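You operate a simulated robot arm through the tools that you are given. There is no shell and no other tool. Be economical: measure what you need, move in short steps, check, and stop when the job is done.

The job below is to be done with a simulated robot arm. You get a single attempt, and the scene is never put back.

Task
Balance the green spool against 5 ohm on the bridge board.
Fine: spool into its holder before the brown peg goes to ON; white rocker on, probe left where the meter showed 0; brown peg back at REST, rocker off; no orange flag; grey pegs left as they are. All other pegs, plugs, probes, cells, spools, bulbs and markers stay put. Where these are worked on the way, their far stop is far enough and under half their travel is too little: white rocker.
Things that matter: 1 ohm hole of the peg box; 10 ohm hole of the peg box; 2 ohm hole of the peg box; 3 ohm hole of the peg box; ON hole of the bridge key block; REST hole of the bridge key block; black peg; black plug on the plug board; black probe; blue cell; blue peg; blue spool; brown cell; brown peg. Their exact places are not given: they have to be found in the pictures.

It is judged by the outcome, as a careful person would: the job done as asked, and still so three seconds after it is handed in. It fails if anything else is knocked over, pushed out of place, dropped, spilled or broken.

Robot
A 6-joint arm with a two-finger gripper on a trunk, on a base that drives. Base frame: it is fixed to the floor where the robot stands at the start and does not move with it; the origin is under the middle of the robot, x ahead of it, y to its left, z up; the surface under the hand at the start is at about z = 800. Lengths are in mm, angles in degrees, forces in N, time in s.
It reaches about 1298 mm from its shoulder. Its first joint turns from -149.0 to 149.0 degrees. Places, roughly: 1 ohm hole of the peg box [600, 500, 800]; 10 ohm hole of the peg box [600, 300, 800]; 2 ohm hole of the peg box [600, 500, 800]; 3 ohm hole of the peg box [600, 400, 800]; ON hole of the bridge key block [600, 100, 800]; REST hole of the bridge key block [600, 0, 800]; black peg [750, -3000, 750]; black plug on the plug board (3x3x4 cm) [4700, 300, 800]; black probe [500, -2500, 750]; blue cell [500, -1750, 750]; blue peg [4750, 500, 750]; green cell [500, -1750, 750]; meter by the bridge board [600, -300, 800]; orange peg [1000, 2250, 750]; red cell [250, -1750, 750]; red marker [500, -2500, 750]. Payload 1.57 kg.
Tool frame: the origin (TCP) lies between the finger pads and is the grasp point; the fingertips stand 21 mm ahead of it; z points along the fingers, y is the line along which they close. The gripper opens to 70 mm. The gripper's body begins 50 mm behind the TCP.
Orientation is that of the tool frame in the base frame, as [roll, pitch, yaw] about the fixed x, y, z axes, in that order (R = Rz(yaw) Ry(pitch) Rx(roll)). With the fingers straight down and closing along the base's y, the tool's x points along the base's -x, its y along +y and its z along -z.

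Tools
- The arm moves only by the tool arm_command. Its arguments are lists of equal length, an entry for each row: "offset": the shift along the tool's x, y, z in mm, a list of three; "turn": the turn, a rotation vector about the tool's x, y, z in rad, a list of three. In form: {"offset": [[tx, ty, tz], ...], "turn": [[ax, ay, az], ...]}. A call has 1 to 8 rows; each row shifts and turns the commanded pose from where the row before left it, along the tool's axes as they then stand. "grip" is the closure in counts, from 0 (fully open) to 255 (shut), set as the call begins (left out, the last holds). Each row takes 0.2 s and may step no farther than 50 mm and 8.6 degrees from the row before; otherwise, or with a gripper value out of range, the whole call is refused. A pose out of reach is approached as far as the arm can. The call stops where the force on the tool passes 90 N (or 10 N more than at its start, if that is more) or the arm is blocked; 0.2 s more then pass. Each finger halts on what it meets, pressing with about 22 N; the grip force reading is that of the motor and also rises with nothing between the fingers. The clock runs only during rows and for 0.2 s after the last one: add rows that do not move to give the fingers time. The reply holds the time, the measured pose of the TCP, the force on the tool along the base axes, the opening and the grip force, in the units named above and with some noise, with the torque about the TCP (base axes, N m) and any sound that the robot's microphone picked up.
- Cameras (640 x 400 px; columns grow to the right, rows downward): "scene" is now at [21.8, 151.4, 1769.9]; the picture's right is [-0.24, -0.97, 0.00], its down [-0.79, 0.20, -0.58] and it looks along [0.56, -0.14, -0.81] (base axes); focal length 287 px, centre (320, 200). "wrist" rides on the gripper at [79, 4, -81] in the tool frame; the picture's right is [-0.05, 1.00, 0.00], its down [-0.67, -0.04, -0.74] and it looks along [-0.74, -0.04, 0.67] (tool axes); focal length 256 px, centre (320, 200).
- capture(camera): a new picture of that camera. It takes no simulated time.
- raise_lower(by): slides the trunk up (or, below 0, down) by that many mm; the arm and the scene camera ride with it, the base frame stays. It gives what a move gives, with no picture.
- steer(legs): drives the robot by 1 to 6 legs, each [ahead, turn to the left] in mm and degrees, along the robot's own axes; the way and the turn of a leg run together, so that a leg with both is an arc; at most 1500 mm and 180 degrees a leg. The arm and the cameras ride along, it lands a little off, and it stops where it bumps. It gives what a move gives.
- aim_head(pan, tilt): turns the head with the scene camera to pan (to the left, within 155 degrees either way) and tilt (down, from -29 to 69), counted from straight ahead of the robot. It gives what a move gives.
- locate(camera, pixels): for up to 12 pixels [column, row] of the newest picture of that camera ("zoom" is the newest enlarged one), the place [x, y, z] in the base frame of the surface seen there, good to about 2 mm, but the place of the scene camera against the robot may be out by one fixed shift of up to 12 mm in any direction. It takes no simulated time.
- inspect(camera, box): a new picture of the part [left, top, right, bottom] of that camera's present view, enlarged. It takes no simulated time.
- close_job(): hands the job in; it is judged then, once.

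Go step by step. Measure first, check grasps and placings, and put right what went wrong. The budget is 80 turns and 52 pictures, counting those below and the enlarged ones. Unless the task says otherwise, let go and move clear before handing in, and close with one line.

The tools are called as a command line: name --argument value ..., lists and objects as JSON in quotes. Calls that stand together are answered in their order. arm_command: Moves the arm, as the interface text tells. Its arguments: {"type":"object","properties":{"offset":{"type":"array"},"turn":{"type":"array"},"grip":{"type":"number"}},"required":["offset","turn"]} The other tools are called the same way: raise_lower (by) slides the trunk up or down; steer (legs) drives the base; aim_head (pan, tilt) turns the head that bears the scene camera; capture (camera) takes a picture; locate (camera, pixels) gives the place of the surface under pixels of a picture; inspect (camera, box) takes an enlarged picture of a part of a camera's view; close_job () hands the job in.

At the start:

```text
time: 0.0
eef_pos: [755.7, -160.6, 1106.1]
tool_rot: [180.0, 0.0, -179.5]
contact_force: [-1.0, 0.3, 0.1]
moment: [-0.03, -0.01, 0.0]
grip_width: 69.9
grip_force: 0.1
trunk travel left (down, up): [-787.0, 183.0]
robot x, y, heading: [0.6, -1.5, -0.1]
head pan, tilt: [-14.1, 54.5]
```

scene: 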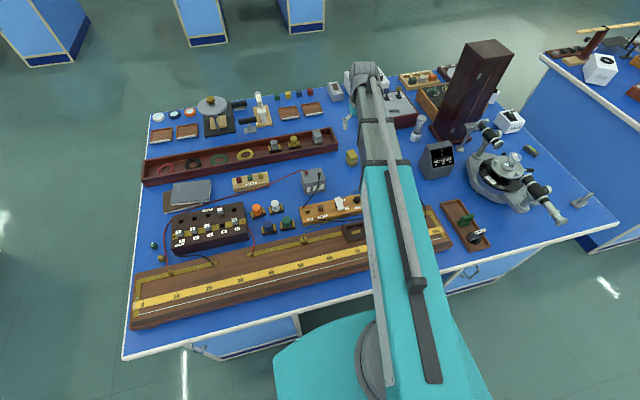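
wrist: 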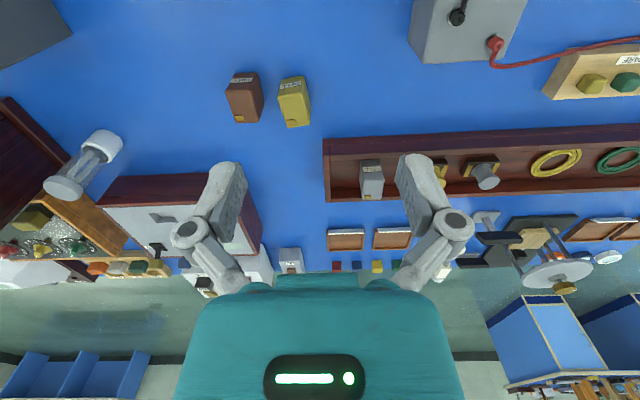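

The bridge board runs along the lower part of the scene picture (about (140,300) to (450,230)), with the peg box at (210,230) and the key block near (330,210). I'll enlarge these first.

inspect --camera "scene" --box '[120, 180, 300, 330]'

inspect --camera "scene" --box '[220, 150, 380, 260]'

inspect --camera "scene" --box '[380, 100, 560, 260]'

```text
2.67 times, centred on (210, 255) of scene
```

zoom: 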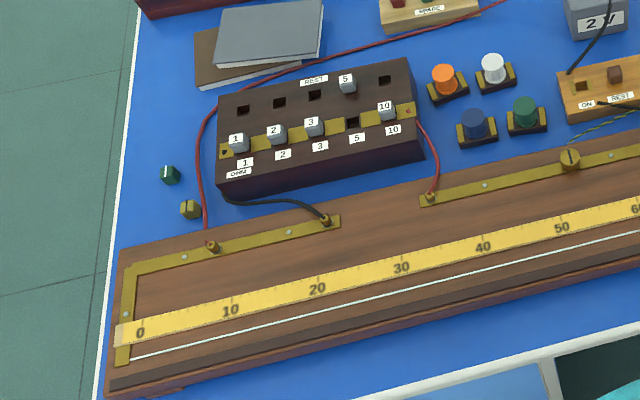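

```text
3.64 times, centred on (300, 205) of scene
```

zoom: 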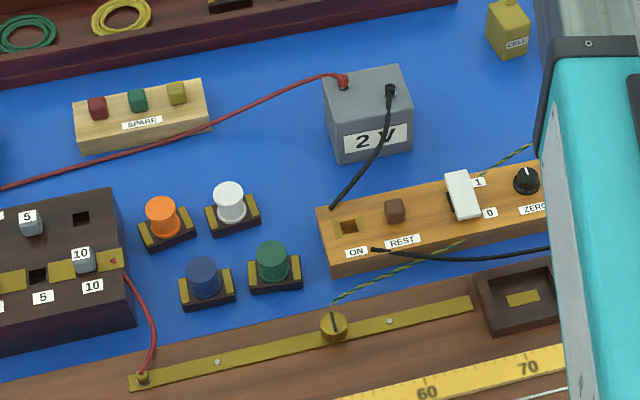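

```text
2.50 times, centred on (470, 180) of scene
```

zoom: 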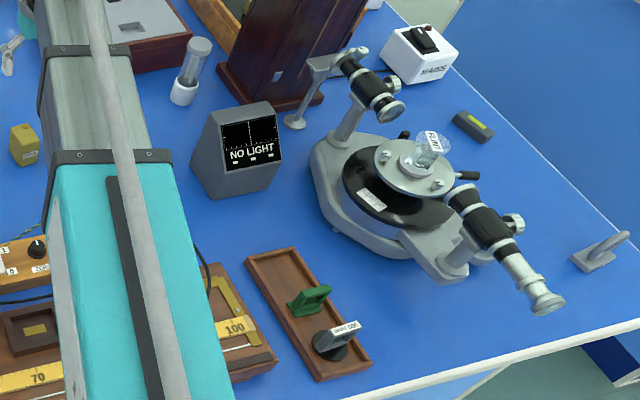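

The 5 ohm grey peg is already in the rest row, which leaves 5 ohm in circuit, so the grey pegs need nothing. The arm hides the right end of the board, so I'll swing it left and look again.

arm_command --offset '[[0, 50, 0], [0, 50, 0], [0, 50, 0], [0, 50, 0], [0, 50, 0], [0, 50, 0], [0, 50, 0], [0, 50, 0]]' --turn '[[0, 0, 0], [0, 0, 0], [0, 0, 0], [0, 0, 0], [0, 0, 0], [0, 0, 0], [0, 0, 0], [0, 0, 0]]'

arm_command --offset '[[0, 50, 0], [0, 50, 0], [0, 50, 0], [0, 50, 0], [0, 0, 0]]' --turn '[[0, 0, 0], [0, 0, 0], [0, 0, 0], [0, 0, 0], [0, 0, 0]]'

capture --camera "scene"

```text
time: 1.8
eef_pos: [750.9, 241.3, 1104.6]
tool_rot: [-179.9, 0.0, -179.6]
contact_force: [-0.1, -0.3, 0.0]
moment: [-0.01, 0.01, -0.01]
grip_width: 70.0
grip_force: 0.1
trunk travel left (down, up): [-787.0, 183.0]
robot x, y, heading: [0.3, 2.1, -0.1]
head pan, tilt: [-14.1, 54.5]
```

```text
time: 3.0
eef_pos: [748.9, 439.7, 1106.2]
tool_rot: [-180.0, 0.0, -179.7]
contact_force: [-0.2, -0.8, 0.4]
moment: [0.0, -0.02, 0.0]
grip_width: 69.9
grip_force: 0.1
trunk travel left (down, up): [-787.0, 183.0]
robot x, y, heading: [0.3, 4.1, 0.1]
head pan, tilt: [-14.1, 54.5]
```

```text
46 pictures are left
```

scene: 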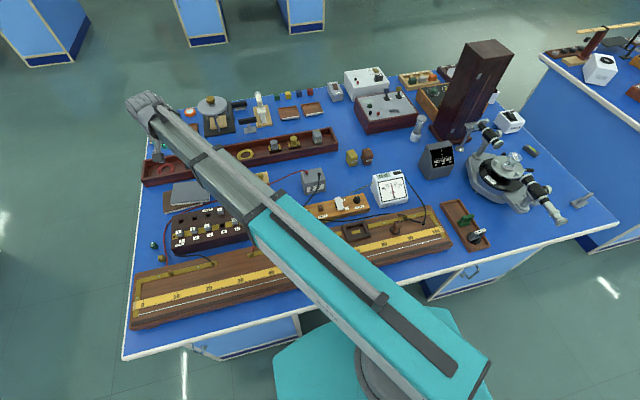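

inspect --camera "scene" --box '[300, 160, 460, 260]'

inspect --camera "scene" --box '[350, 160, 430, 210]'

```text
4.00 times, centred on (380, 210) of scene
```

zoom: 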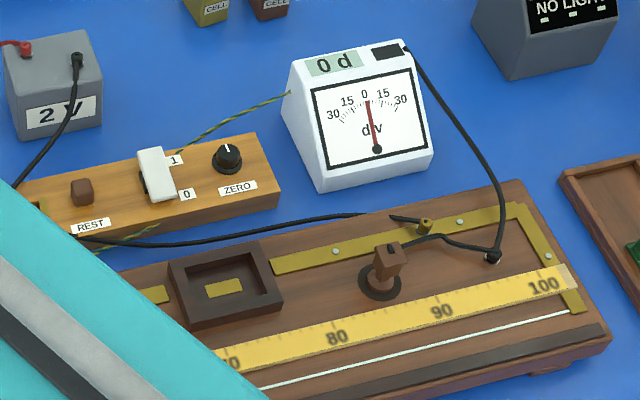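

```text
8.00 times, centred on (390, 185) of scene
```

zoom: 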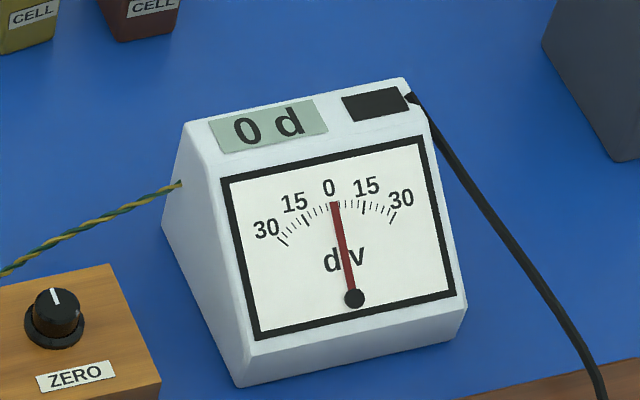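

The meter reads "0 d" with its black flag window clear. The probe (zoom (388,265)) is parked at about 85, the holder is the square socket at (225,285), and the REST peg and rocker are visible. I'll locate these.

inspect --camera "scene" --box '[300, 160, 460, 260]'

locate --camera "zoom" --pixels '[[82, 187], [155, 158], [165, 192], [228, 155], [225, 287], [187, 258], [262, 312], [390, 250], [382, 283], [570, 312], [270, 386], [544, 282]]'

locate --camera "zoom" --pixels '[[100, 200], [240, 190], [400, 210], [590, 340], [600, 325], [300, 335], [360, 315], [230, 240], [173, 262], [185, 325], [283, 300], [264, 242]]'

```text
4.00 times, centred on (380, 210) of scene
```

zoom: 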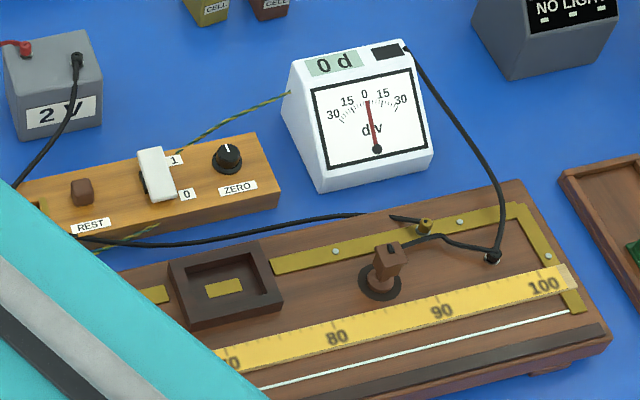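

```text
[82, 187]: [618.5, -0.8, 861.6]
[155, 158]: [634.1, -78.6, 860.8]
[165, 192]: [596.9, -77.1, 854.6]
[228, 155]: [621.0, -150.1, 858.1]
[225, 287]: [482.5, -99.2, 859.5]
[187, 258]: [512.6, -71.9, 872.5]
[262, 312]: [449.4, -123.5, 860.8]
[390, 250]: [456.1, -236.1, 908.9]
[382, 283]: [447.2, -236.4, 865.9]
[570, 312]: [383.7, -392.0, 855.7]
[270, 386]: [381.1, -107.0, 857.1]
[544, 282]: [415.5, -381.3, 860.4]
```

```text
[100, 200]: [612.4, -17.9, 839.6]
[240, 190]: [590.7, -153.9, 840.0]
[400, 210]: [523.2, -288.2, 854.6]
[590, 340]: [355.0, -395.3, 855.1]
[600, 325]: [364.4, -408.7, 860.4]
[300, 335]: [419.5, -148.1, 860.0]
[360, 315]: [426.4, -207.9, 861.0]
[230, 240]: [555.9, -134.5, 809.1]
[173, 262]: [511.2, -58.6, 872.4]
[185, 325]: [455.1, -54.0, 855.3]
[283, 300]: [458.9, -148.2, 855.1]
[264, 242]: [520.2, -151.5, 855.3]
```

Bridge board's wire lies along y at x≈382, z≈856; the holder centre is near (482,-99). I'll bring the wrist camera over the spools and key block for a more accurate reading.

arm_command --offset '[[26, -42, 0], [26, -42, 0], [26, -42, 0], [26, -42, 0], [26, -42, 0], [26, -42, 0], [26, -42, 0], [26, -42, 0]]' --turn '[[0, 0, 0], [0, 0, 0], [0, 0, 0], [0, 0, 0], [0, 0, 0], [0, 0, 0], [0, 0, 0], [0, 0, 0]]'

capture --camera "wrist"

capture --camera "scene"

```text
time: 4.8
eef_pos: [543.9, 103.0, 1104.8]
tool_rot: [-179.9, 0.0, -179.6]
contact_force: [-0.5, -0.4, 0.2]
moment: [-0.02, 0.02, -0.01]
grip_width: 70.3
grip_force: 0.1
trunk travel left (down, up): [-787.0, 183.0]
robot x, y, heading: [0.6, -0.4, 0.2]
head pan, tilt: [-14.1, 54.5]
```

```text
42 pictures are left
```

wrist: 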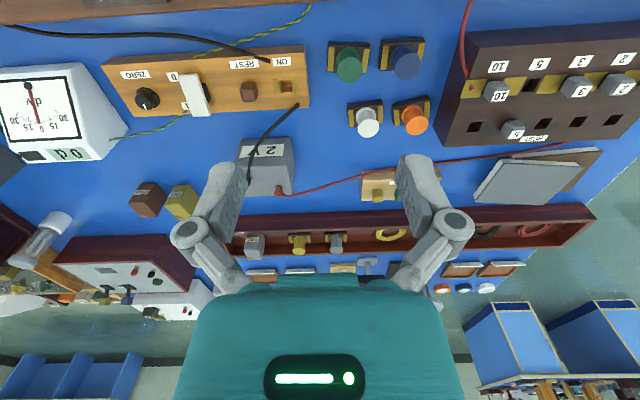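

```text
41 pictures are left
```

scene: 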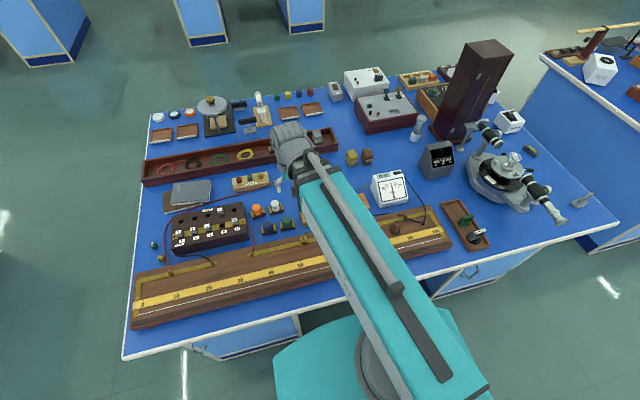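

The wrist view shows everything: green spool (349,63), REST peg (248,92), ON hole (285,88), rocker (195,93). I'll enlarge and locate.

inspect --camera "wrist" --box '[140, 25, 440, 145]'

locate --camera "wrist" --pixels '[[248, 91], [285, 87], [195, 93], [349, 60], [148, 97], [330, 70], [366, 70], [405, 60], [367, 122], [413, 120]]'

inspect --camera "scene" --box '[240, 190, 310, 240]'

locate --camera "scene" --pixels '[[286, 221], [267, 226], [275, 205], [257, 208]]'

```text
2.13 times, centred on (290, 85) of wrist
```

zoom: 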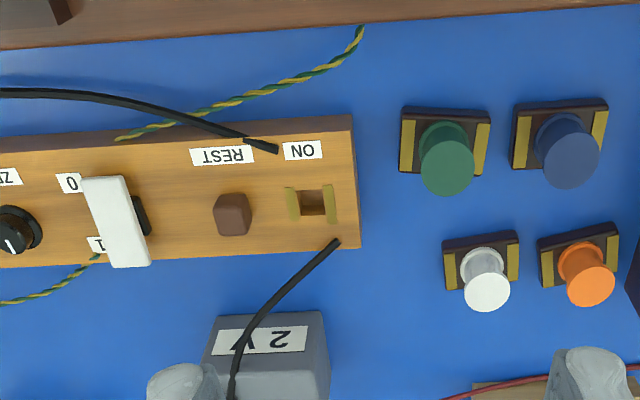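

```text
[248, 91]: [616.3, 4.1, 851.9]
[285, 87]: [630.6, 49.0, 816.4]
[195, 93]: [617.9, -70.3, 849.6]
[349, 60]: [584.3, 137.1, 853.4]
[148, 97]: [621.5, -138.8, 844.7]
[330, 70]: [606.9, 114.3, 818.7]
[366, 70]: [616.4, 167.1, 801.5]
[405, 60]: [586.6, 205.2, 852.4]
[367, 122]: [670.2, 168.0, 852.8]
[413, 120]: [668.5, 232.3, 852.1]
```

```text
8.00 times, centred on (275, 215) of scene
```

zoom: 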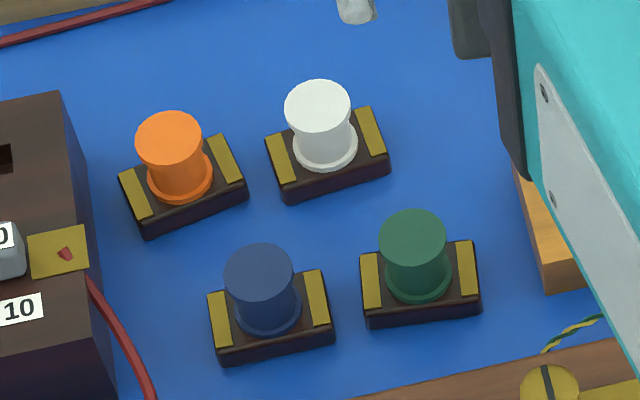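

```text
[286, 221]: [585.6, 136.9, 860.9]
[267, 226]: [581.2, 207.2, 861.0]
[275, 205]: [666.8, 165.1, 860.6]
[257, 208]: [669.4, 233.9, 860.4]
```

Scene-camera heights read about 9 mm too high compared with the wrist camera. The green spool is at about (584,137) with top ≈853; I'll go above it for a close look at its base orientation.

arm_command --offset '[[-10, 8.5, 43], [-10, 8.5, 43], [-10, 8.5, 43], [-10, 8.5, 43], [0, 0, 0]]' --turn '[[0, 0, 0], [0, 0, 0], [0, 0, 0], [0, 0, 0], [0, 0, 0]]'

capture --camera "wrist"

```text
time: 6.0
eef_pos: [584.9, 136.4, 1106.5]
tool_rot: [180.0, 0.1, -179.5]
contact_force: [0.3, 0.9, -0.6]
moment: [0.01, -0.03, 0.02]
grip_width: 70.0
grip_force: 0.0
out of reach, approached as far as the arm can: row 1, 2, 3, 4
trunk travel left (down, up): [-787.0, 183.0]
robot x, y, heading: [-1.8, 4.0, -0.2]
head pan, tilt: [-14.1, 54.5]
```

```text
38 pictures are left
```

wrist: 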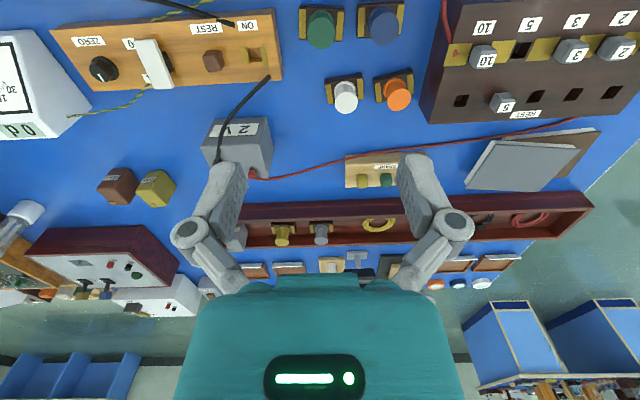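

The arm can't get lower with the trunk at this height, so I'll lower the trunk instead and watch the reading.

raise_lower --by -150

```text
time: 7.8
eef_pos: [584.1, 137.8, 956.5]
tool_rot: [-180.0, 0.0, -179.5]
contact_force: [-0.6, 0.8, 0.1]
moment: [0.01, 0.04, 0.03]
grip_width: 70.0
grip_force: 0.0
trunk travel left (down, up): [-637.0, 333.0]
robot x, y, heading: [2.0, 3.4, -0.2]
head pan, tilt: [-14.1, 54.5]
```

arm_command --offset '[[0, 0, 0]]' --turn '[[0, 0, 0]]'

capture --camera "wrist"

capture --camera "scene"

```text
time: 8.2
eef_pos: [585.7, 135.9, 955.4]
tool_rot: [179.9, 0.0, -179.5]
contact_force: [0.3, -0.3, 0.6]
moment: [-0.01, 0.01, 0.01]
grip_width: 69.8
grip_force: 0.1
trunk travel left (down, up): [-637.0, 333.0]
robot x, y, heading: [0.6, -0.8, 0.1]
head pan, tilt: [-14.1, 54.5]
```

```text
37 pictures are left
```

wrist: 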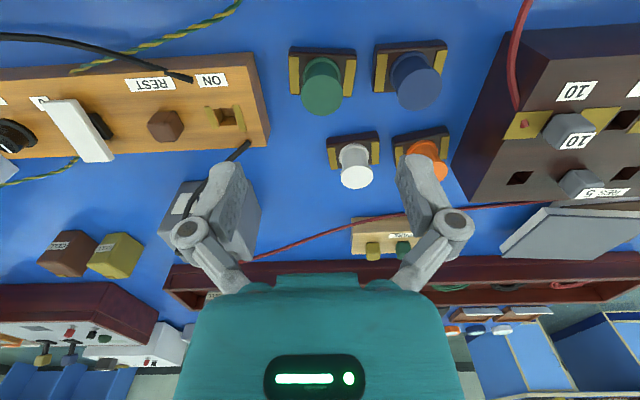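

```text
36 pictures are left
```

scene: 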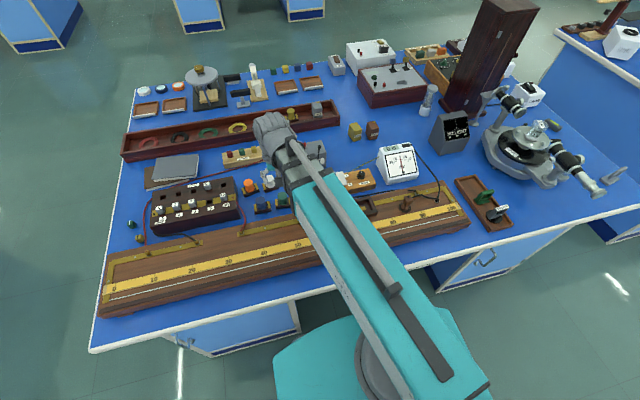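

Commanded pose follows the measured one. Now measure the green spool's base corners and the ON hole and peg in this closer view.

locate --camera "wrist" --pixels '[[290, 49], [356, 49], [299, 107], [350, 98], [323, 92], [343, 82], [303, 82], [323, 112], [351, 58], [294, 60], [165, 120], [228, 117]]'

inspect --camera "wrist" --box '[130, 30, 370, 180]'

```text
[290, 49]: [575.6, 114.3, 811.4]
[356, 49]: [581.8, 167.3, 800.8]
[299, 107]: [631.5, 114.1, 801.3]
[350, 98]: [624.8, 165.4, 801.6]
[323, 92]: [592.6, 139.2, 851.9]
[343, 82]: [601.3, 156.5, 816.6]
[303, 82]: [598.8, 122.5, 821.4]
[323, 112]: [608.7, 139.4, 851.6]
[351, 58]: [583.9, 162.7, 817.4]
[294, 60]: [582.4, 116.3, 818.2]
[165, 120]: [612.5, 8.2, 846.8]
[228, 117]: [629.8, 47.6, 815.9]
```

```text
2.67 times, centred on (250, 105) of wrist
```

zoom: 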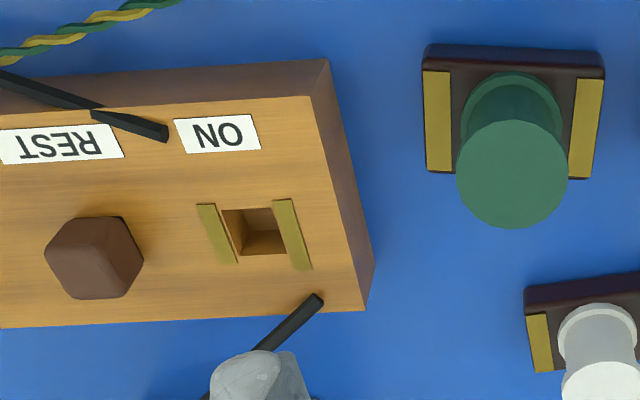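

locate --camera "zoom" --pixels '[[428, 74], [447, 74], [430, 168], [450, 170], [582, 80], [603, 82], [571, 174], [588, 175], [511, 173], [95, 255], [222, 210], [285, 250]]'

locate --camera "zoom" --pixels '[[199, 206], [212, 206], [236, 261], [225, 262], [275, 201], [291, 201], [311, 268], [296, 269], [225, 214], [268, 210], [120, 260], [60, 265]]'

```text
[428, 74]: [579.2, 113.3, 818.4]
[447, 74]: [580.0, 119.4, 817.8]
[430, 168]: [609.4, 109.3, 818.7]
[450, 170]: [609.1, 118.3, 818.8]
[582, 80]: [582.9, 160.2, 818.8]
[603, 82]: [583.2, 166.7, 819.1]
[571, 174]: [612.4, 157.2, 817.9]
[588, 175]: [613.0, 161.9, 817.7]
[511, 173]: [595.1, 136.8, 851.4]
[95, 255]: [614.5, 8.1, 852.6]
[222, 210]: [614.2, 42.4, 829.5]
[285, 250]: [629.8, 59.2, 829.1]
```

```text
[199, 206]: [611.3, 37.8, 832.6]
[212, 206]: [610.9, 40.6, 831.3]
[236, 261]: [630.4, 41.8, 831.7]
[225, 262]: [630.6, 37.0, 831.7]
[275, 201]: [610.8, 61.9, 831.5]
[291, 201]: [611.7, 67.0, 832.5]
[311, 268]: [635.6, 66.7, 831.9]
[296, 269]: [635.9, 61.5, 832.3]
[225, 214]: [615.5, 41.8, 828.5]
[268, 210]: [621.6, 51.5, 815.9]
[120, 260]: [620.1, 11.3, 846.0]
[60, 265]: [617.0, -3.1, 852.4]
```

The spool base corners give centre ≈(596,138), about 54×31 mm, yawed about −5.5°; the spool cylinder is Ø≈31 with its top at 852. I'll align the gripper with it and half-close it so it clears the blue spool.

arm_command --offset '[[-10, 1.3, 0], [0, 0, 0], [0, 0, 0], [0, 0, 0]]' --turn '[[0, 0, 0.096], [0, 0, 0], [0, 0, 0], [0, 0, 0]]' --grip 85

raise_lower --by -75

capture --camera "wrist"

```text
time: 9.2
eef_pos: [597.0, 138.2, 955.1]
tool_rot: [-180.0, 0.1, 175.0]
contact_force: [-0.2, 0.0, -1.0]
moment: [-0.02, -0.02, 0.01]
grip_width: 46.6
grip_force: 0.1
trunk travel left (down, up): [-637.0, 333.0]
robot x, y, heading: [-0.5, 5.2, -0.1]
head pan, tilt: [-14.1, 54.5]
```

```text
time: 10.3
eef_pos: [597.3, 137.6, 879.9]
tool_rot: [180.0, 0.0, 175.1]
contact_force: [0.0, -1.0, -0.4]
moment: [0.04, -0.02, -0.03]
grip_width: 46.5
grip_force: 0.1
trunk travel left (down, up): [-562.0, 408.0]
robot x, y, heading: [0.0, -1.8, -0.0]
head pan, tilt: [-14.1, 54.5]
```

```text
34 pictures are left
```

wrist: 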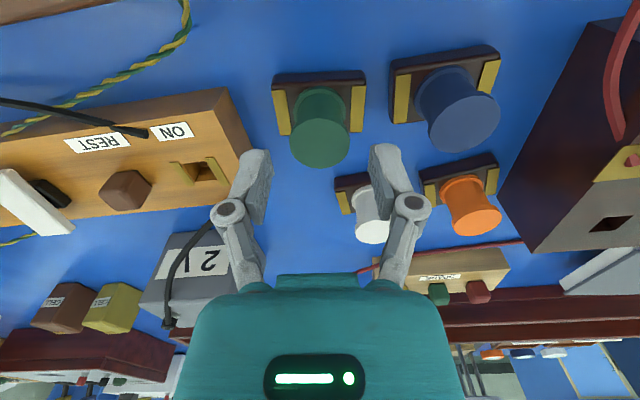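

Fingers straddle the spool; it sits about 2 mm nearer than the TCP (spool top (320,141) vs expected row 146). Correct that and lower onto it.

arm_command --offset '[[2, 0, 0], [0, 0, 0]]' --turn '[[0, 0, 0], [0, 0, 0]]'

raise_lower --by -33

arm_command --offset '[[0, 0, 0], [0, 0, 0], [0, 0, 0], [0, 0, 0]]' --turn '[[0, 0, 0], [0, 0, 0], [0, 0, 0], [0, 0, 0]]' --grip 255

raise_lower --by 30

capture --camera "wrist"

```text
time: 10.9
eef_pos: [593.2, 138.0, 879.7]
tool_rot: [-180.0, 0.0, 175.1]
contact_force: [0.0, -0.3, 0.6]
moment: [0.03, 0.0, -0.01]
grip_width: 46.7
grip_force: 0.2
trunk travel left (down, up): [-562.0, 408.0]
robot x, y, heading: [-1.7, -0.7, -0.1]
head pan, tilt: [-14.1, 54.5]
```

```text
time: 11.7
eef_pos: [592.4, 138.6, 848.0]
tool_rot: [-180.0, -0.1, 175.0]
contact_force: [0.3, 0.1, 0.1]
moment: [-0.01, 0.02, 0.01]
grip_width: 46.7
grip_force: 0.1
trunk travel left (down, up): [-529.0, 441.0]
robot x, y, heading: [0.4, 2.0, 0.1]
head pan, tilt: [-14.1, 54.5]
```

```text
time: 12.7
eef_pos: [593.9, 138.1, 847.9]
tool_rot: [179.9, 0.0, 175.0]
contact_force: [1.1, -0.6, 3.2]
moment: [0.02, -0.06, 0.0]
grip_width: 31.3
grip_force: 21.8
trunk travel left (down, up): [-529.0, 441.0]
robot x, y, heading: [1.0, 1.6, 0.1]
head pan, tilt: [-14.1, 54.5]
```

```text
time: 13.4
eef_pos: [594.6, 138.9, 877.3]
tool_rot: [179.9, 0.0, 175.0]
contact_force: [0.5, -0.7, -0.1]
moment: [-0.01, 0.0, -0.02]
grip_width: 0.3
grip_force: 22.4
trunk travel left (down, up): [-559.0, 411.0]
robot x, y, heading: [-2.0, 2.1, -0.3]
head pan, tilt: [-14.1, 54.5]
```

```text
33 pictures are left
```

wrist: 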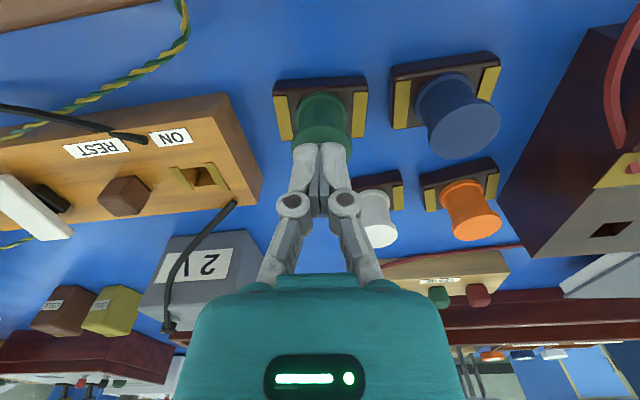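

The fingers closed on the top flange (31.3 mm) but slipped off as I lifted; the spool is still in place at (322,110). I'll reopen, go about 6 mm lower to grip both flanges, and lift gently.

arm_command --offset '[[0, 0, 0], [0, 0, 0], [0, 0, 0], [0, 0, 0]]' --turn '[[0, 0, 0], [0, 0, 0], [0, 0, 0], [0, 0, 0]]' --grip 85

inspect --camera "wrist" --box '[230, 50, 430, 175]'

locate --camera "zoom" --pixels '[[290, 250], [290, 290], [290, 210], [250, 250], [330, 250]]'

```text
time: 14.4
eef_pos: [594.2, 137.7, 877.0]
tool_rot: [-180.0, 0.0, 175.0]
contact_force: [-0.4, 0.2, 0.7]
moment: [0.02, 0.01, -0.03]
grip_width: 46.8
grip_force: 0.0
trunk travel left (down, up): [-559.0, 411.0]
robot x, y, heading: [-1.4, 0.2, -0.2]
head pan, tilt: [-14.1, 54.5]
```

```text
3.20 times, centred on (330, 112) of wrist
```

zoom: 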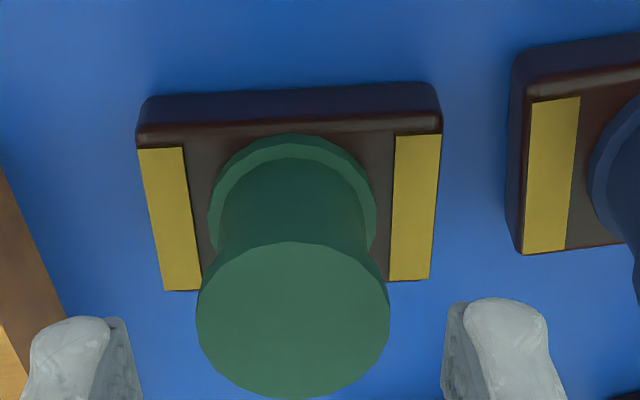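

```text
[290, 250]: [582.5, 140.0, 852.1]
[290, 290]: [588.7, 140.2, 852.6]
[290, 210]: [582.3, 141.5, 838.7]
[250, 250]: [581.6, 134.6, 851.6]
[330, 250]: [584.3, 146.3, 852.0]
```

The spool has top and bottom flanges around a narrower core; its centre is at about (593.5,140). Going down to TCP≈840 and regripping.

raise_lower --by -37

arm_command --offset '[[0, 1.5, 0], [0, 0, 0], [0, 0, 0], [0, 0, 0]]' --turn '[[0, 0, 0], [0, 0, 0], [0, 0, 0], [0, 0, 0]]' --grip 255

arm_command --offset '[[0, 0, -5], [0, 0, -5], [0, 0, 0]]' --turn '[[0, 0, 0], [0, 0, 0], [0, 0, 0]]'

capture --camera "wrist"

```text
time: 15.2
eef_pos: [593.0, 138.2, 840.4]
tool_rot: [-179.9, -0.1, 175.0]
contact_force: [0.7, -0.7, 0.5]
moment: [0.03, 0.01, 0.0]
grip_width: 46.7
grip_force: 0.1
trunk travel left (down, up): [-522.0, 448.0]
robot x, y, heading: [0.4, -2.5, 0.1]
head pan, tilt: [-14.1, 54.5]
```

```text
time: 16.2
eef_pos: [593.1, 138.9, 840.0]
tool_rot: [180.0, 0.0, 175.1]
contact_force: [0.3, 0.0, 3.5]
moment: [-0.03, 0.02, -0.01]
grip_width: 31.2
grip_force: 21.6
trunk travel left (down, up): [-522.0, 448.0]
robot x, y, heading: [-0.5, 1.3, 0.1]
head pan, tilt: [-14.1, 54.5]
```

```text
time: 17.0
eef_pos: [593.6, 140.6, 839.6]
tool_rot: [180.0, -0.1, 175.1]
contact_force: [-0.1, -1.0, 3.1]
moment: [0.01, 0.02, 0.0]
grip_width: 31.1
grip_force: 22.3
out of reach, approached as far as the arm can: row 1, 2
trunk travel left (down, up): [-522.0, 448.0]
robot x, y, heading: [1.1, 1.8, -0.2]
head pan, tilt: [-14.1, 54.5]
```

```text
31 pictures are left
```

wrist: 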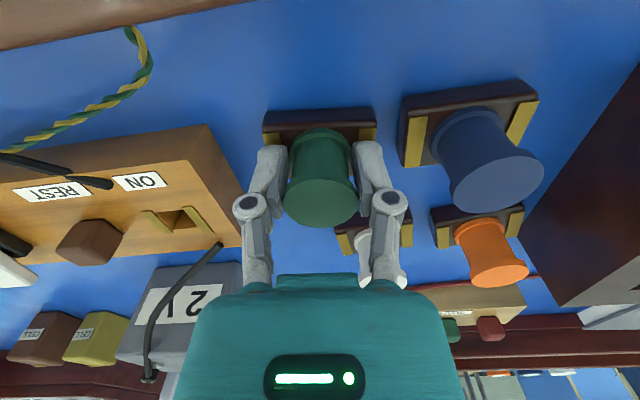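

Arm z-moves are refused, so all height comes from the trunk. Gripped at 31.1 mm; lifting gently with the trunk.

raise_lower --by 8

raise_lower --by 15

capture --camera "wrist"

```text
time: 17.6
eef_pos: [593.6, 138.6, 847.5]
tool_rot: [-180.0, 0.0, 175.1]
contact_force: [-0.4, -0.3, -1.6]
moment: [-0.01, -0.03, -0.01]
grip_width: 31.2
grip_force: 21.9
trunk travel left (down, up): [-530.0, 440.0]
robot x, y, heading: [2.6, 1.5, 0.2]
head pan, tilt: [-14.1, 54.5]
```

```text
time: 18.2
eef_pos: [593.5, 139.6, 863.5]
tool_rot: [180.0, 0.0, 175.0]
contact_force: [-0.3, -0.2, -1.6]
moment: [0.01, 0.0, 0.0]
grip_width: 30.9
grip_force: 21.9
trunk travel left (down, up): [-545.0, 425.0]
robot x, y, heading: [-0.1, -2.3, -0.2]
head pan, tilt: [-14.1, 54.5]
```

```text
30 pictures are left
```

wrist: 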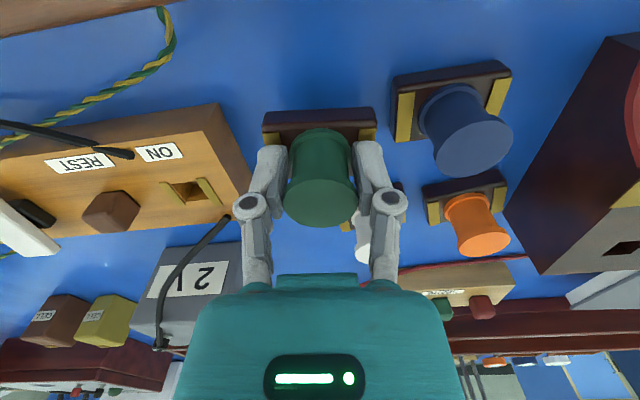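

The spool is held (green between fingers, base lifted). I'll raise it, square the gripper, and carry it over to near the holder for a look.

raise_lower --by 80

arm_command --offset '[[0, 0, 0], [10, -47, 0], [10, -47, 0], [10, -47, 0], [10, -47, 0], [10, -47, 0], [0, 0, 0]]' --turn '[[0, 0, -0.087], [0, 0, 0], [0, 0, 0], [0, 0, 0], [0, 0, 0], [0, 0, 0], [0, 0, 0]]'

capture --camera "wrist"

```text
time: 19.4
eef_pos: [594.8, 141.1, 943.0]
tool_rot: [179.9, 0.1, 175.0]
contact_force: [-0.1, -0.9, -1.0]
moment: [0.01, 0.04, -0.01]
grip_width: 31.1
grip_force: 22.2
trunk travel left (down, up): [-625.0, 345.0]
robot x, y, heading: [-3.8, 3.5, -0.1]
head pan, tilt: [-14.1, 54.5]
```

```text
time: 21.0
eef_pos: [542.7, -96.0, 944.0]
tool_rot: [-179.9, 0.0, 180.0]
contact_force: [0.3, -0.2, -0.4]
moment: [0.02, -0.02, 0.02]
grip_width: 31.0
grip_force: 22.0
trunk travel left (down, up): [-625.0, 345.0]
robot x, y, heading: [1.1, 0.2, -0.2]
head pan, tilt: [-14.1, 54.5]
```

```text
29 pictures are left
```

wrist: 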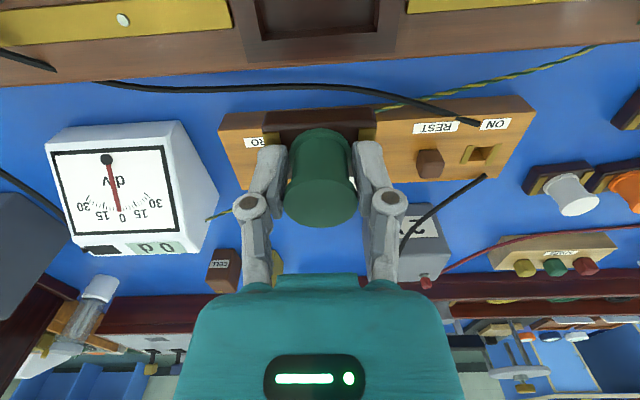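

Only the back edge of the holder shows at the top. Backing off 45 mm toward the robot brings the whole holder in.

arm_command --offset '[[45, 0, 0], [0, 0, 0]]' --turn '[[0, 0, 0], [0, 0, 0]]'

inspect --camera "wrist" --box '[200, 0, 440, 150]'

```text
time: 21.6
eef_pos: [528.1, -96.5, 943.0]
tool_rot: [179.9, -0.1, -180.0]
contact_force: [-0.5, -0.1, -0.3]
moment: [-0.02, 0.02, 0.01]
grip_width: 31.2
grip_force: 22.1
out of reach, approached as far as the arm can: row 1
trunk travel left (down, up): [-625.0, 345.0]
robot x, y, heading: [2.2, 1.0, 0.0]
head pan, tilt: [-14.1, 54.5]
```

```text
2.67 times, centred on (320, 75) of wrist
```

zoom: 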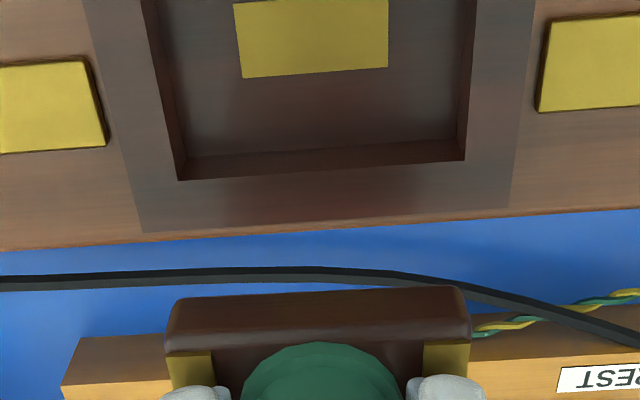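

x≈528 is the arm's inner limit, so I need the robot further back. I'll reverse 250 mm at this carrying height, which is clear of everything here.

steer --legs '[[-230, 0]]'

capture --camera "wrist"

```text
time: 23.6
eef_pos: [294.4, -97.5, 943.1]
tool_rot: [-180.0, -0.1, 179.8]
contact_force: [-0.1, 0.4, -1.6]
moment: [-0.02, 0.02, 0.01]
grip_width: 31.1
grip_force: 21.9
trunk travel left (down, up): [-625.0, 345.0]
robot x, y, heading: [-233.6, 0.5, -0.3]
head pan, tilt: [-14.1, 54.5]
```

```text
27 pictures are left
```

wrist: 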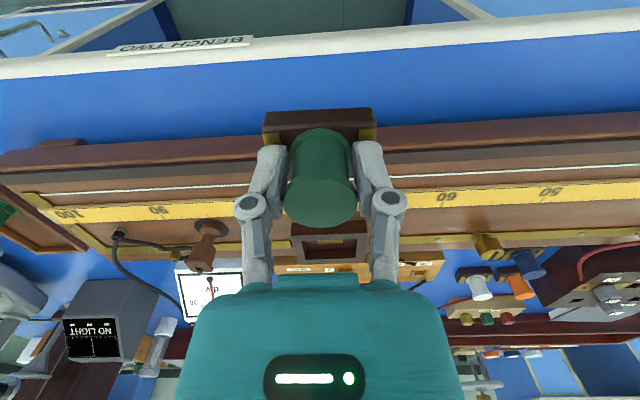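

Now there's room. Move forward to x≈505 so the whole holder shows above the spool.

arm_command --offset '[[-42, 0, 0], [-42, 0, 0], [-42, 0, 0], [-42, 0, 0], [-42, 0, 0], [0, 0, 0]]' --turn '[[0, 0, 0], [0, 0, 0], [0, 0, 0], [0, 0, 0], [0, 0, 0], [0, 0, 0]]'

inspect --camera "wrist" --box '[200, 0, 440, 150]'

```text
time: 25.0
eef_pos: [504.2, -97.7, 943.4]
tool_rot: [180.0, -0.1, 179.8]
contact_force: [0.3, 0.2, -0.6]
moment: [-0.01, 0.01, 0.01]
grip_width: 31.1
grip_force: 21.8
trunk travel left (down, up): [-625.0, 345.0]
robot x, y, heading: [-235.6, 3.5, -0.1]
head pan, tilt: [-14.1, 54.5]
```

```text
2.67 times, centred on (320, 75) of wrist
```

zoom: 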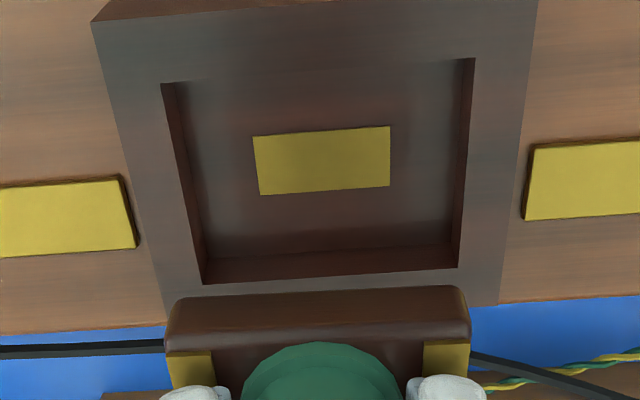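

locate --camera "zoom" --pixels '[[157, 82], [479, 56], [203, 290], [460, 273], [254, 137], [389, 127], [261, 194], [389, 185], [166, 330], [470, 322], [174, 300], [463, 290]]'

locate --camera "zoom" --pixels '[[172, 355], [212, 355], [424, 348], [466, 346], [95, 25], [538, 5], [320, 310], [200, 310], [440, 303]]'

```text
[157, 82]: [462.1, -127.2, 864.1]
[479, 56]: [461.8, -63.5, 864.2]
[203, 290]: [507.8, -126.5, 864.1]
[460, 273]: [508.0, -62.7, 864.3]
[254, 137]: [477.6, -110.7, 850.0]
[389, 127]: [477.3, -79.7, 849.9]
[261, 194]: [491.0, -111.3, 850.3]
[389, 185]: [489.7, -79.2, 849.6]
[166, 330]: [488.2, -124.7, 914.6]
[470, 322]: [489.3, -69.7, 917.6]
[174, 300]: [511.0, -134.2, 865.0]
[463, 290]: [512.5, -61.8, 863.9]
```

```text
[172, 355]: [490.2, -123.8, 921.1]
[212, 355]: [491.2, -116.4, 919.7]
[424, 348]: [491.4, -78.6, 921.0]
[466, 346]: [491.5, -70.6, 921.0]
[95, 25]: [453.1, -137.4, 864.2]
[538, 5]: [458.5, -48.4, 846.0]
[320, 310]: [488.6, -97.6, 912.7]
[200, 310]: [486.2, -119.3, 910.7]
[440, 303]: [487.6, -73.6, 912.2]
```

Holder pocket: centre ≈(485,−95), floor z≈850, 46×64 mm; the spool base in hand is centred at (505,−97), 55×33. Move 20 mm back and 2 mm left, then lower in two steps.

arm_command --offset '[[20, 2, 0], [0, 0, 0]]' --turn '[[0, 0, 0], [0, 0, 0]]'

raise_lower --by -46

raise_lower --by -7

capture --camera "wrist"

```text
time: 25.6
eef_pos: [484.1, -95.8, 944.6]
tool_rot: [-180.0, -0.1, 179.8]
contact_force: [-0.6, 0.1, -1.0]
moment: [-0.03, 0.02, 0.0]
grip_width: 31.0
grip_force: 22.1
trunk travel left (down, up): [-625.0, 345.0]
robot x, y, heading: [-233.5, 0.2, -0.6]
head pan, tilt: [-14.1, 54.5]
```

```text
time: 26.5
eef_pos: [484.0, -96.1, 897.8]
tool_rot: [-180.0, -0.1, 179.8]
contact_force: [-0.7, 0.2, -2.1]
moment: [0.0, -0.03, 0.0]
grip_width: 31.3
grip_force: 21.8
trunk travel left (down, up): [-579.0, 391.0]
robot x, y, heading: [-231.5, 1.7, -0.1]
head pan, tilt: [-14.1, 54.5]
```

```text
time: 27.0
eef_pos: [483.7, -96.4, 890.1]
tool_rot: [180.0, -0.1, 179.8]
contact_force: [-0.3, -0.2, -1.1]
moment: [0.0, -0.03, 0.01]
grip_width: 31.0
grip_force: 21.9
trunk travel left (down, up): [-572.0, 398.0]
robot x, y, heading: [-234.3, 3.2, 0.1]
head pan, tilt: [-14.1, 54.5]
```

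```text
25 pictures are left
```

wrist: 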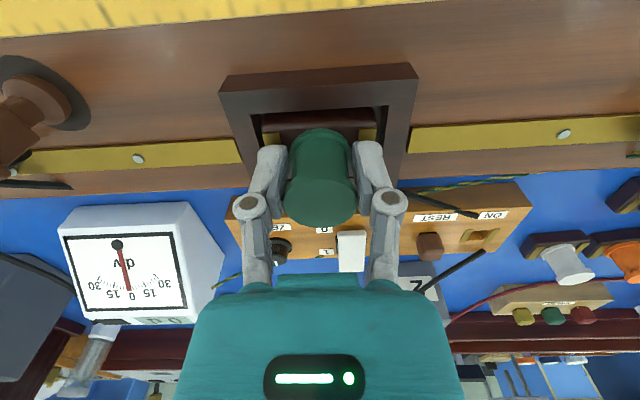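

The base is inside the pocket but still hanging (force −1). Lower a little more until it rests, then open.

raise_lower --by -2

arm_command --offset '[[0, 0, 0], [0, 0, 0], [0, 0, 0]]' --turn '[[0, 0, 0], [0, 0, 0], [0, 0, 0]]' --grip 85

raise_lower --by 60

capture --camera "wrist"

```text
time: 27.6
eef_pos: [483.0, -96.8, 888.8]
tool_rot: [-180.0, 0.0, 179.7]
contact_force: [5.8, -0.4, 17.1]
moment: [-0.03, -0.2, 0.01]
grip_width: 31.3
grip_force: 22.0
trunk travel left (down, up): [-570.0, 400.0]
robot x, y, heading: [-234.8, 0.2, -0.3]
head pan, tilt: [-14.1, 54.5]
```

```text
time: 28.4
eef_pos: [483.3, -96.5, 888.5]
tool_rot: [-180.0, -0.1, 179.8]
contact_force: [0.1, 0.2, 0.1]
moment: [0.01, -0.04, -0.02]
grip_width: 46.6
grip_force: 0.1
trunk travel left (down, up): [-570.0, 400.0]
robot x, y, heading: [-233.3, 4.1, 0.0]
head pan, tilt: [-14.1, 54.5]
```

```text
time: 29.4
eef_pos: [483.8, -96.7, 948.0]
tool_rot: [180.0, -0.1, 179.8]
contact_force: [-0.3, -0.1, 0.4]
moment: [0.0, 0.01, -0.01]
grip_width: 47.0
grip_force: 0.1
trunk travel left (down, up): [-630.0, 340.0]
robot x, y, heading: [-235.9, -3.0, -0.2]
head pan, tilt: [-14.1, 54.5]
```

```text
24 pictures are left
```

wrist: 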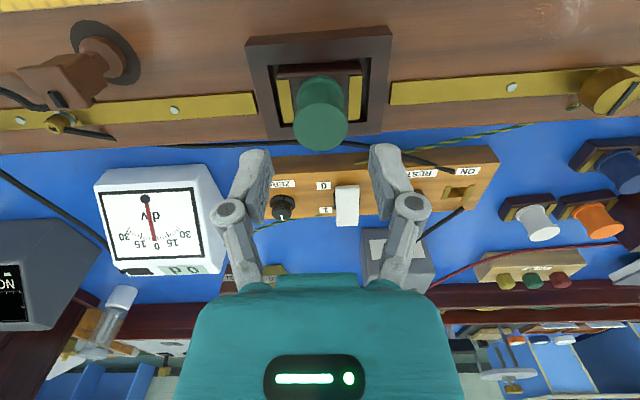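

The spool sits in the holder (318,115). Next the brown peg: move the hand to between REST and ON to measure both closely.

arm_command --offset '[[-33, 31, 0], [-33, 31, 0], [-33, 31, 0], [-33, 31, 0], [0, 0, 0]]' --turn '[[0, 0, 0], [0, 0, 0], [0, 0, 0], [0, 0, 0], [0, 0, 0]]'

inspect --camera "wrist" --box '[200, 25, 400, 150]'

```text
time: 30.6
eef_pos: [615.5, 26.1, 947.7]
tool_rot: [-180.0, -0.1, 179.8]
contact_force: [0.1, 0.5, 0.5]
moment: [0.01, 0.01, -0.04]
grip_width: 46.6
grip_force: 0.0
trunk travel left (down, up): [-630.0, 340.0]
robot x, y, heading: [-229.8, -0.1, -0.2]
head pan, tilt: [-14.1, 54.5]
```

```text
3.20 times, centred on (300, 88) of wrist
```

zoom: 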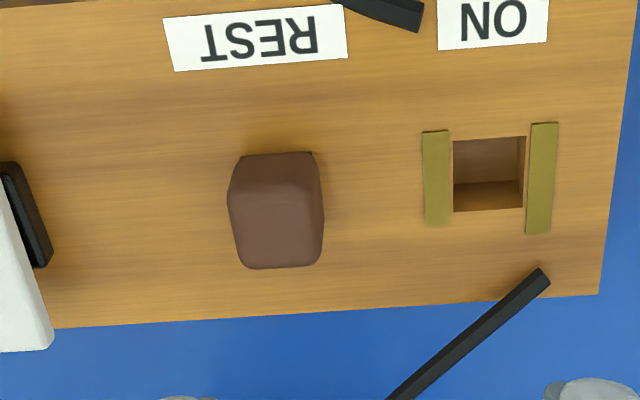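

locate --camera "zoom" --pixels '[[448, 140], [450, 212], [531, 208], [530, 138], [489, 205], [278, 235], [238, 262], [318, 258], [240, 200], [315, 200], [242, 158], [312, 156]]'

locate --camera "zoom" --pixels '[[424, 130], [424, 224], [558, 125], [550, 232], [278, 200], [278, 260], [30, 240], [20, 320], [170, 20], [345, 8], [60, 325], [595, 292]]'

```text
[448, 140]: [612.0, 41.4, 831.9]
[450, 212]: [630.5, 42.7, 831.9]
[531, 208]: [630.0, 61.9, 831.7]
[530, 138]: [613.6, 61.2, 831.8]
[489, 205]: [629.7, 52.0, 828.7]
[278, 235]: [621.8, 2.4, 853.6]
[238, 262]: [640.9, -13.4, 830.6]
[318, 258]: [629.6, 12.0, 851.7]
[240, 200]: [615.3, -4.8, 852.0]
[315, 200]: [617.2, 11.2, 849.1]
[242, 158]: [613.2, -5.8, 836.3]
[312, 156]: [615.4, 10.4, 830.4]
```

```text
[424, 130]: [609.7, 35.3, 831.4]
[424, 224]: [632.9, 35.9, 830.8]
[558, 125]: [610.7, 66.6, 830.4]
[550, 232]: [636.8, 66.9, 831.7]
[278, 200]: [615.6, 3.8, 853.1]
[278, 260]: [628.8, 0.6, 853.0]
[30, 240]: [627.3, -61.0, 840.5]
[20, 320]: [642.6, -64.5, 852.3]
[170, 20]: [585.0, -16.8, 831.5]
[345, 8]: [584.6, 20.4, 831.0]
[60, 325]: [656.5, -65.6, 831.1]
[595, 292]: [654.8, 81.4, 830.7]
```

Peg is centred at ≈(622,3), top 853; ON hole at ≈(622,52), so the move is +49 in y. Grip the peg.

arm_command --offset '[[-6.5, -23, 0], [0, 0, 0]]' --turn '[[0, 0, 0], [0, 0, 0]]'

raise_lower --by -91

arm_command --offset '[[0, 0, 0], [0, 0, 0], [0, 0, 0], [0, 0, 0]]' --turn '[[0, 0, 0], [0, 0, 0], [0, 0, 0], [0, 0, 0]]' --grip 255

raise_lower --by 35

capture --camera "wrist"

```text
time: 31.1
eef_pos: [622.7, 2.0, 948.8]
tool_rot: [-179.9, -0.2, 179.9]
contact_force: [-0.7, -0.4, -0.9]
moment: [0.0, -0.03, -0.02]
grip_width: 46.5
grip_force: 0.0
trunk travel left (down, up): [-630.0, 340.0]
robot x, y, heading: [-234.9, 2.8, -0.4]
head pan, tilt: [-14.1, 54.5]
```

```text
time: 32.4
eef_pos: [623.4, 3.0, 857.9]
tool_rot: [-180.0, -0.1, 179.8]
contact_force: [0.8, 0.6, 0.0]
moment: [0.0, 0.01, 0.01]
grip_width: 46.6
grip_force: 0.0
trunk travel left (down, up): [-539.0, 431.0]
robot x, y, heading: [-232.1, 4.6, -0.3]
head pan, tilt: [-14.1, 54.5]
```

```text
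time: 33.4
eef_pos: [623.2, 1.4, 857.0]
tool_rot: [180.0, -0.1, 179.8]
contact_force: [0.5, 0.3, 0.6]
moment: [-0.07, -0.02, 0.01]
grip_width: 19.1
grip_force: 21.4
trunk travel left (down, up): [-539.0, 431.0]
robot x, y, heading: [-233.5, 1.2, -0.5]
head pan, tilt: [-14.1, 54.5]
```

```text
time: 34.2
eef_pos: [623.8, 1.5, 892.9]
tool_rot: [-180.0, -0.1, 179.9]
contact_force: [0.0, -0.3, -0.5]
moment: [0.05, -0.02, 0.0]
grip_width: 18.9
grip_force: 22.4
trunk travel left (down, up): [-574.0, 396.0]
robot x, y, heading: [-234.4, 3.0, -0.0]
head pan, tilt: [-14.1, 54.5]
```

```text
22 pictures are left
```

wrist: 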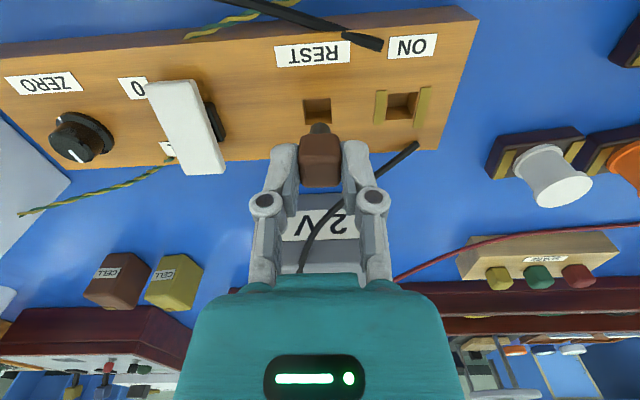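

Peg lifted cleanly; the bare REST hole (317,110) now shows beside ON (401,105). Check both hole positions and the peg shank.

inspect --camera "wrist" --box '[270, 60, 450, 170]'

locate --camera "wrist" --pixels '[[303, 99], [331, 97], [305, 123], [331, 121], [388, 93], [415, 92], [386, 119], [413, 117], [319, 128], [319, 124]]'

```text
3.56 times, centred on (360, 115) of wrist
```

zoom: 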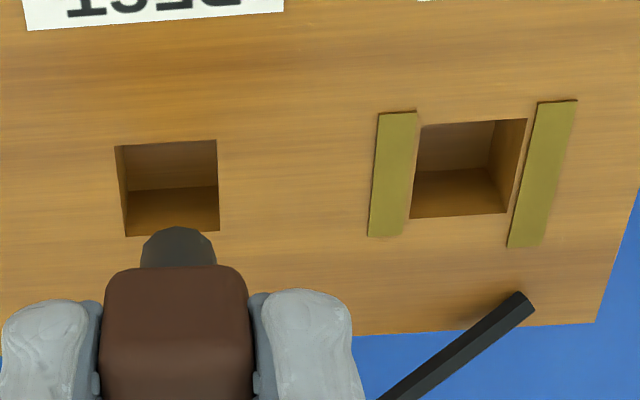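

```text
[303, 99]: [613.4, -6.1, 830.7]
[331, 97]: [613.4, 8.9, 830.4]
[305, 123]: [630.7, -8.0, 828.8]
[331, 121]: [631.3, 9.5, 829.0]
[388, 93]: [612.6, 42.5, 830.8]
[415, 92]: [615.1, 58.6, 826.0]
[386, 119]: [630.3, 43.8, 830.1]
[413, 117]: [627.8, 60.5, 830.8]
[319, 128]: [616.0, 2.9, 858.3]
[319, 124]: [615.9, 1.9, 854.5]
```

ON hole is 50 mm from REST at the same x; shank is round and narrower than the hole. Shift +50 in y and lower in.

arm_command --offset '[[0, 25, 0], [0, 25, 0], [0, 0, 0]]' --turn '[[0, 0, 0], [0, 0, 0], [0, 0, 0]]'

raise_lower --by -20

capture --camera "wrist"

```text
time: 35.0
eef_pos: [621.5, 52.5, 891.9]
tool_rot: [179.9, -0.1, 179.7]
contact_force: [1.0, -0.1, -0.6]
moment: [-0.02, 0.02, -0.02]
grip_width: 18.9
grip_force: 22.3
trunk travel left (down, up): [-574.0, 396.0]
robot x, y, heading: [-230.3, 2.5, -0.2]
head pan, tilt: [-14.1, 54.5]
```

```text
time: 35.7
eef_pos: [623.0, 52.3, 873.4]
tool_rot: [180.0, -0.1, 179.8]
contact_force: [0.4, -0.6, -0.4]
moment: [-0.02, 0.04, 0.01]
grip_width: 19.2
grip_force: 22.1
trunk travel left (down, up): [-554.0, 416.0]
robot x, y, heading: [-233.0, 1.5, -0.1]
head pan, tilt: [-14.1, 54.5]
```

```text
20 pictures are left
```

wrist: 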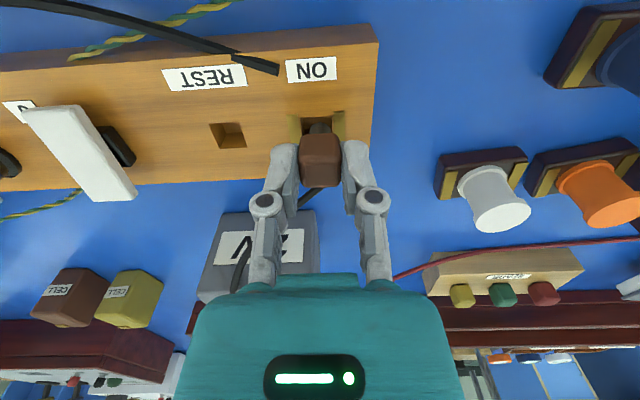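

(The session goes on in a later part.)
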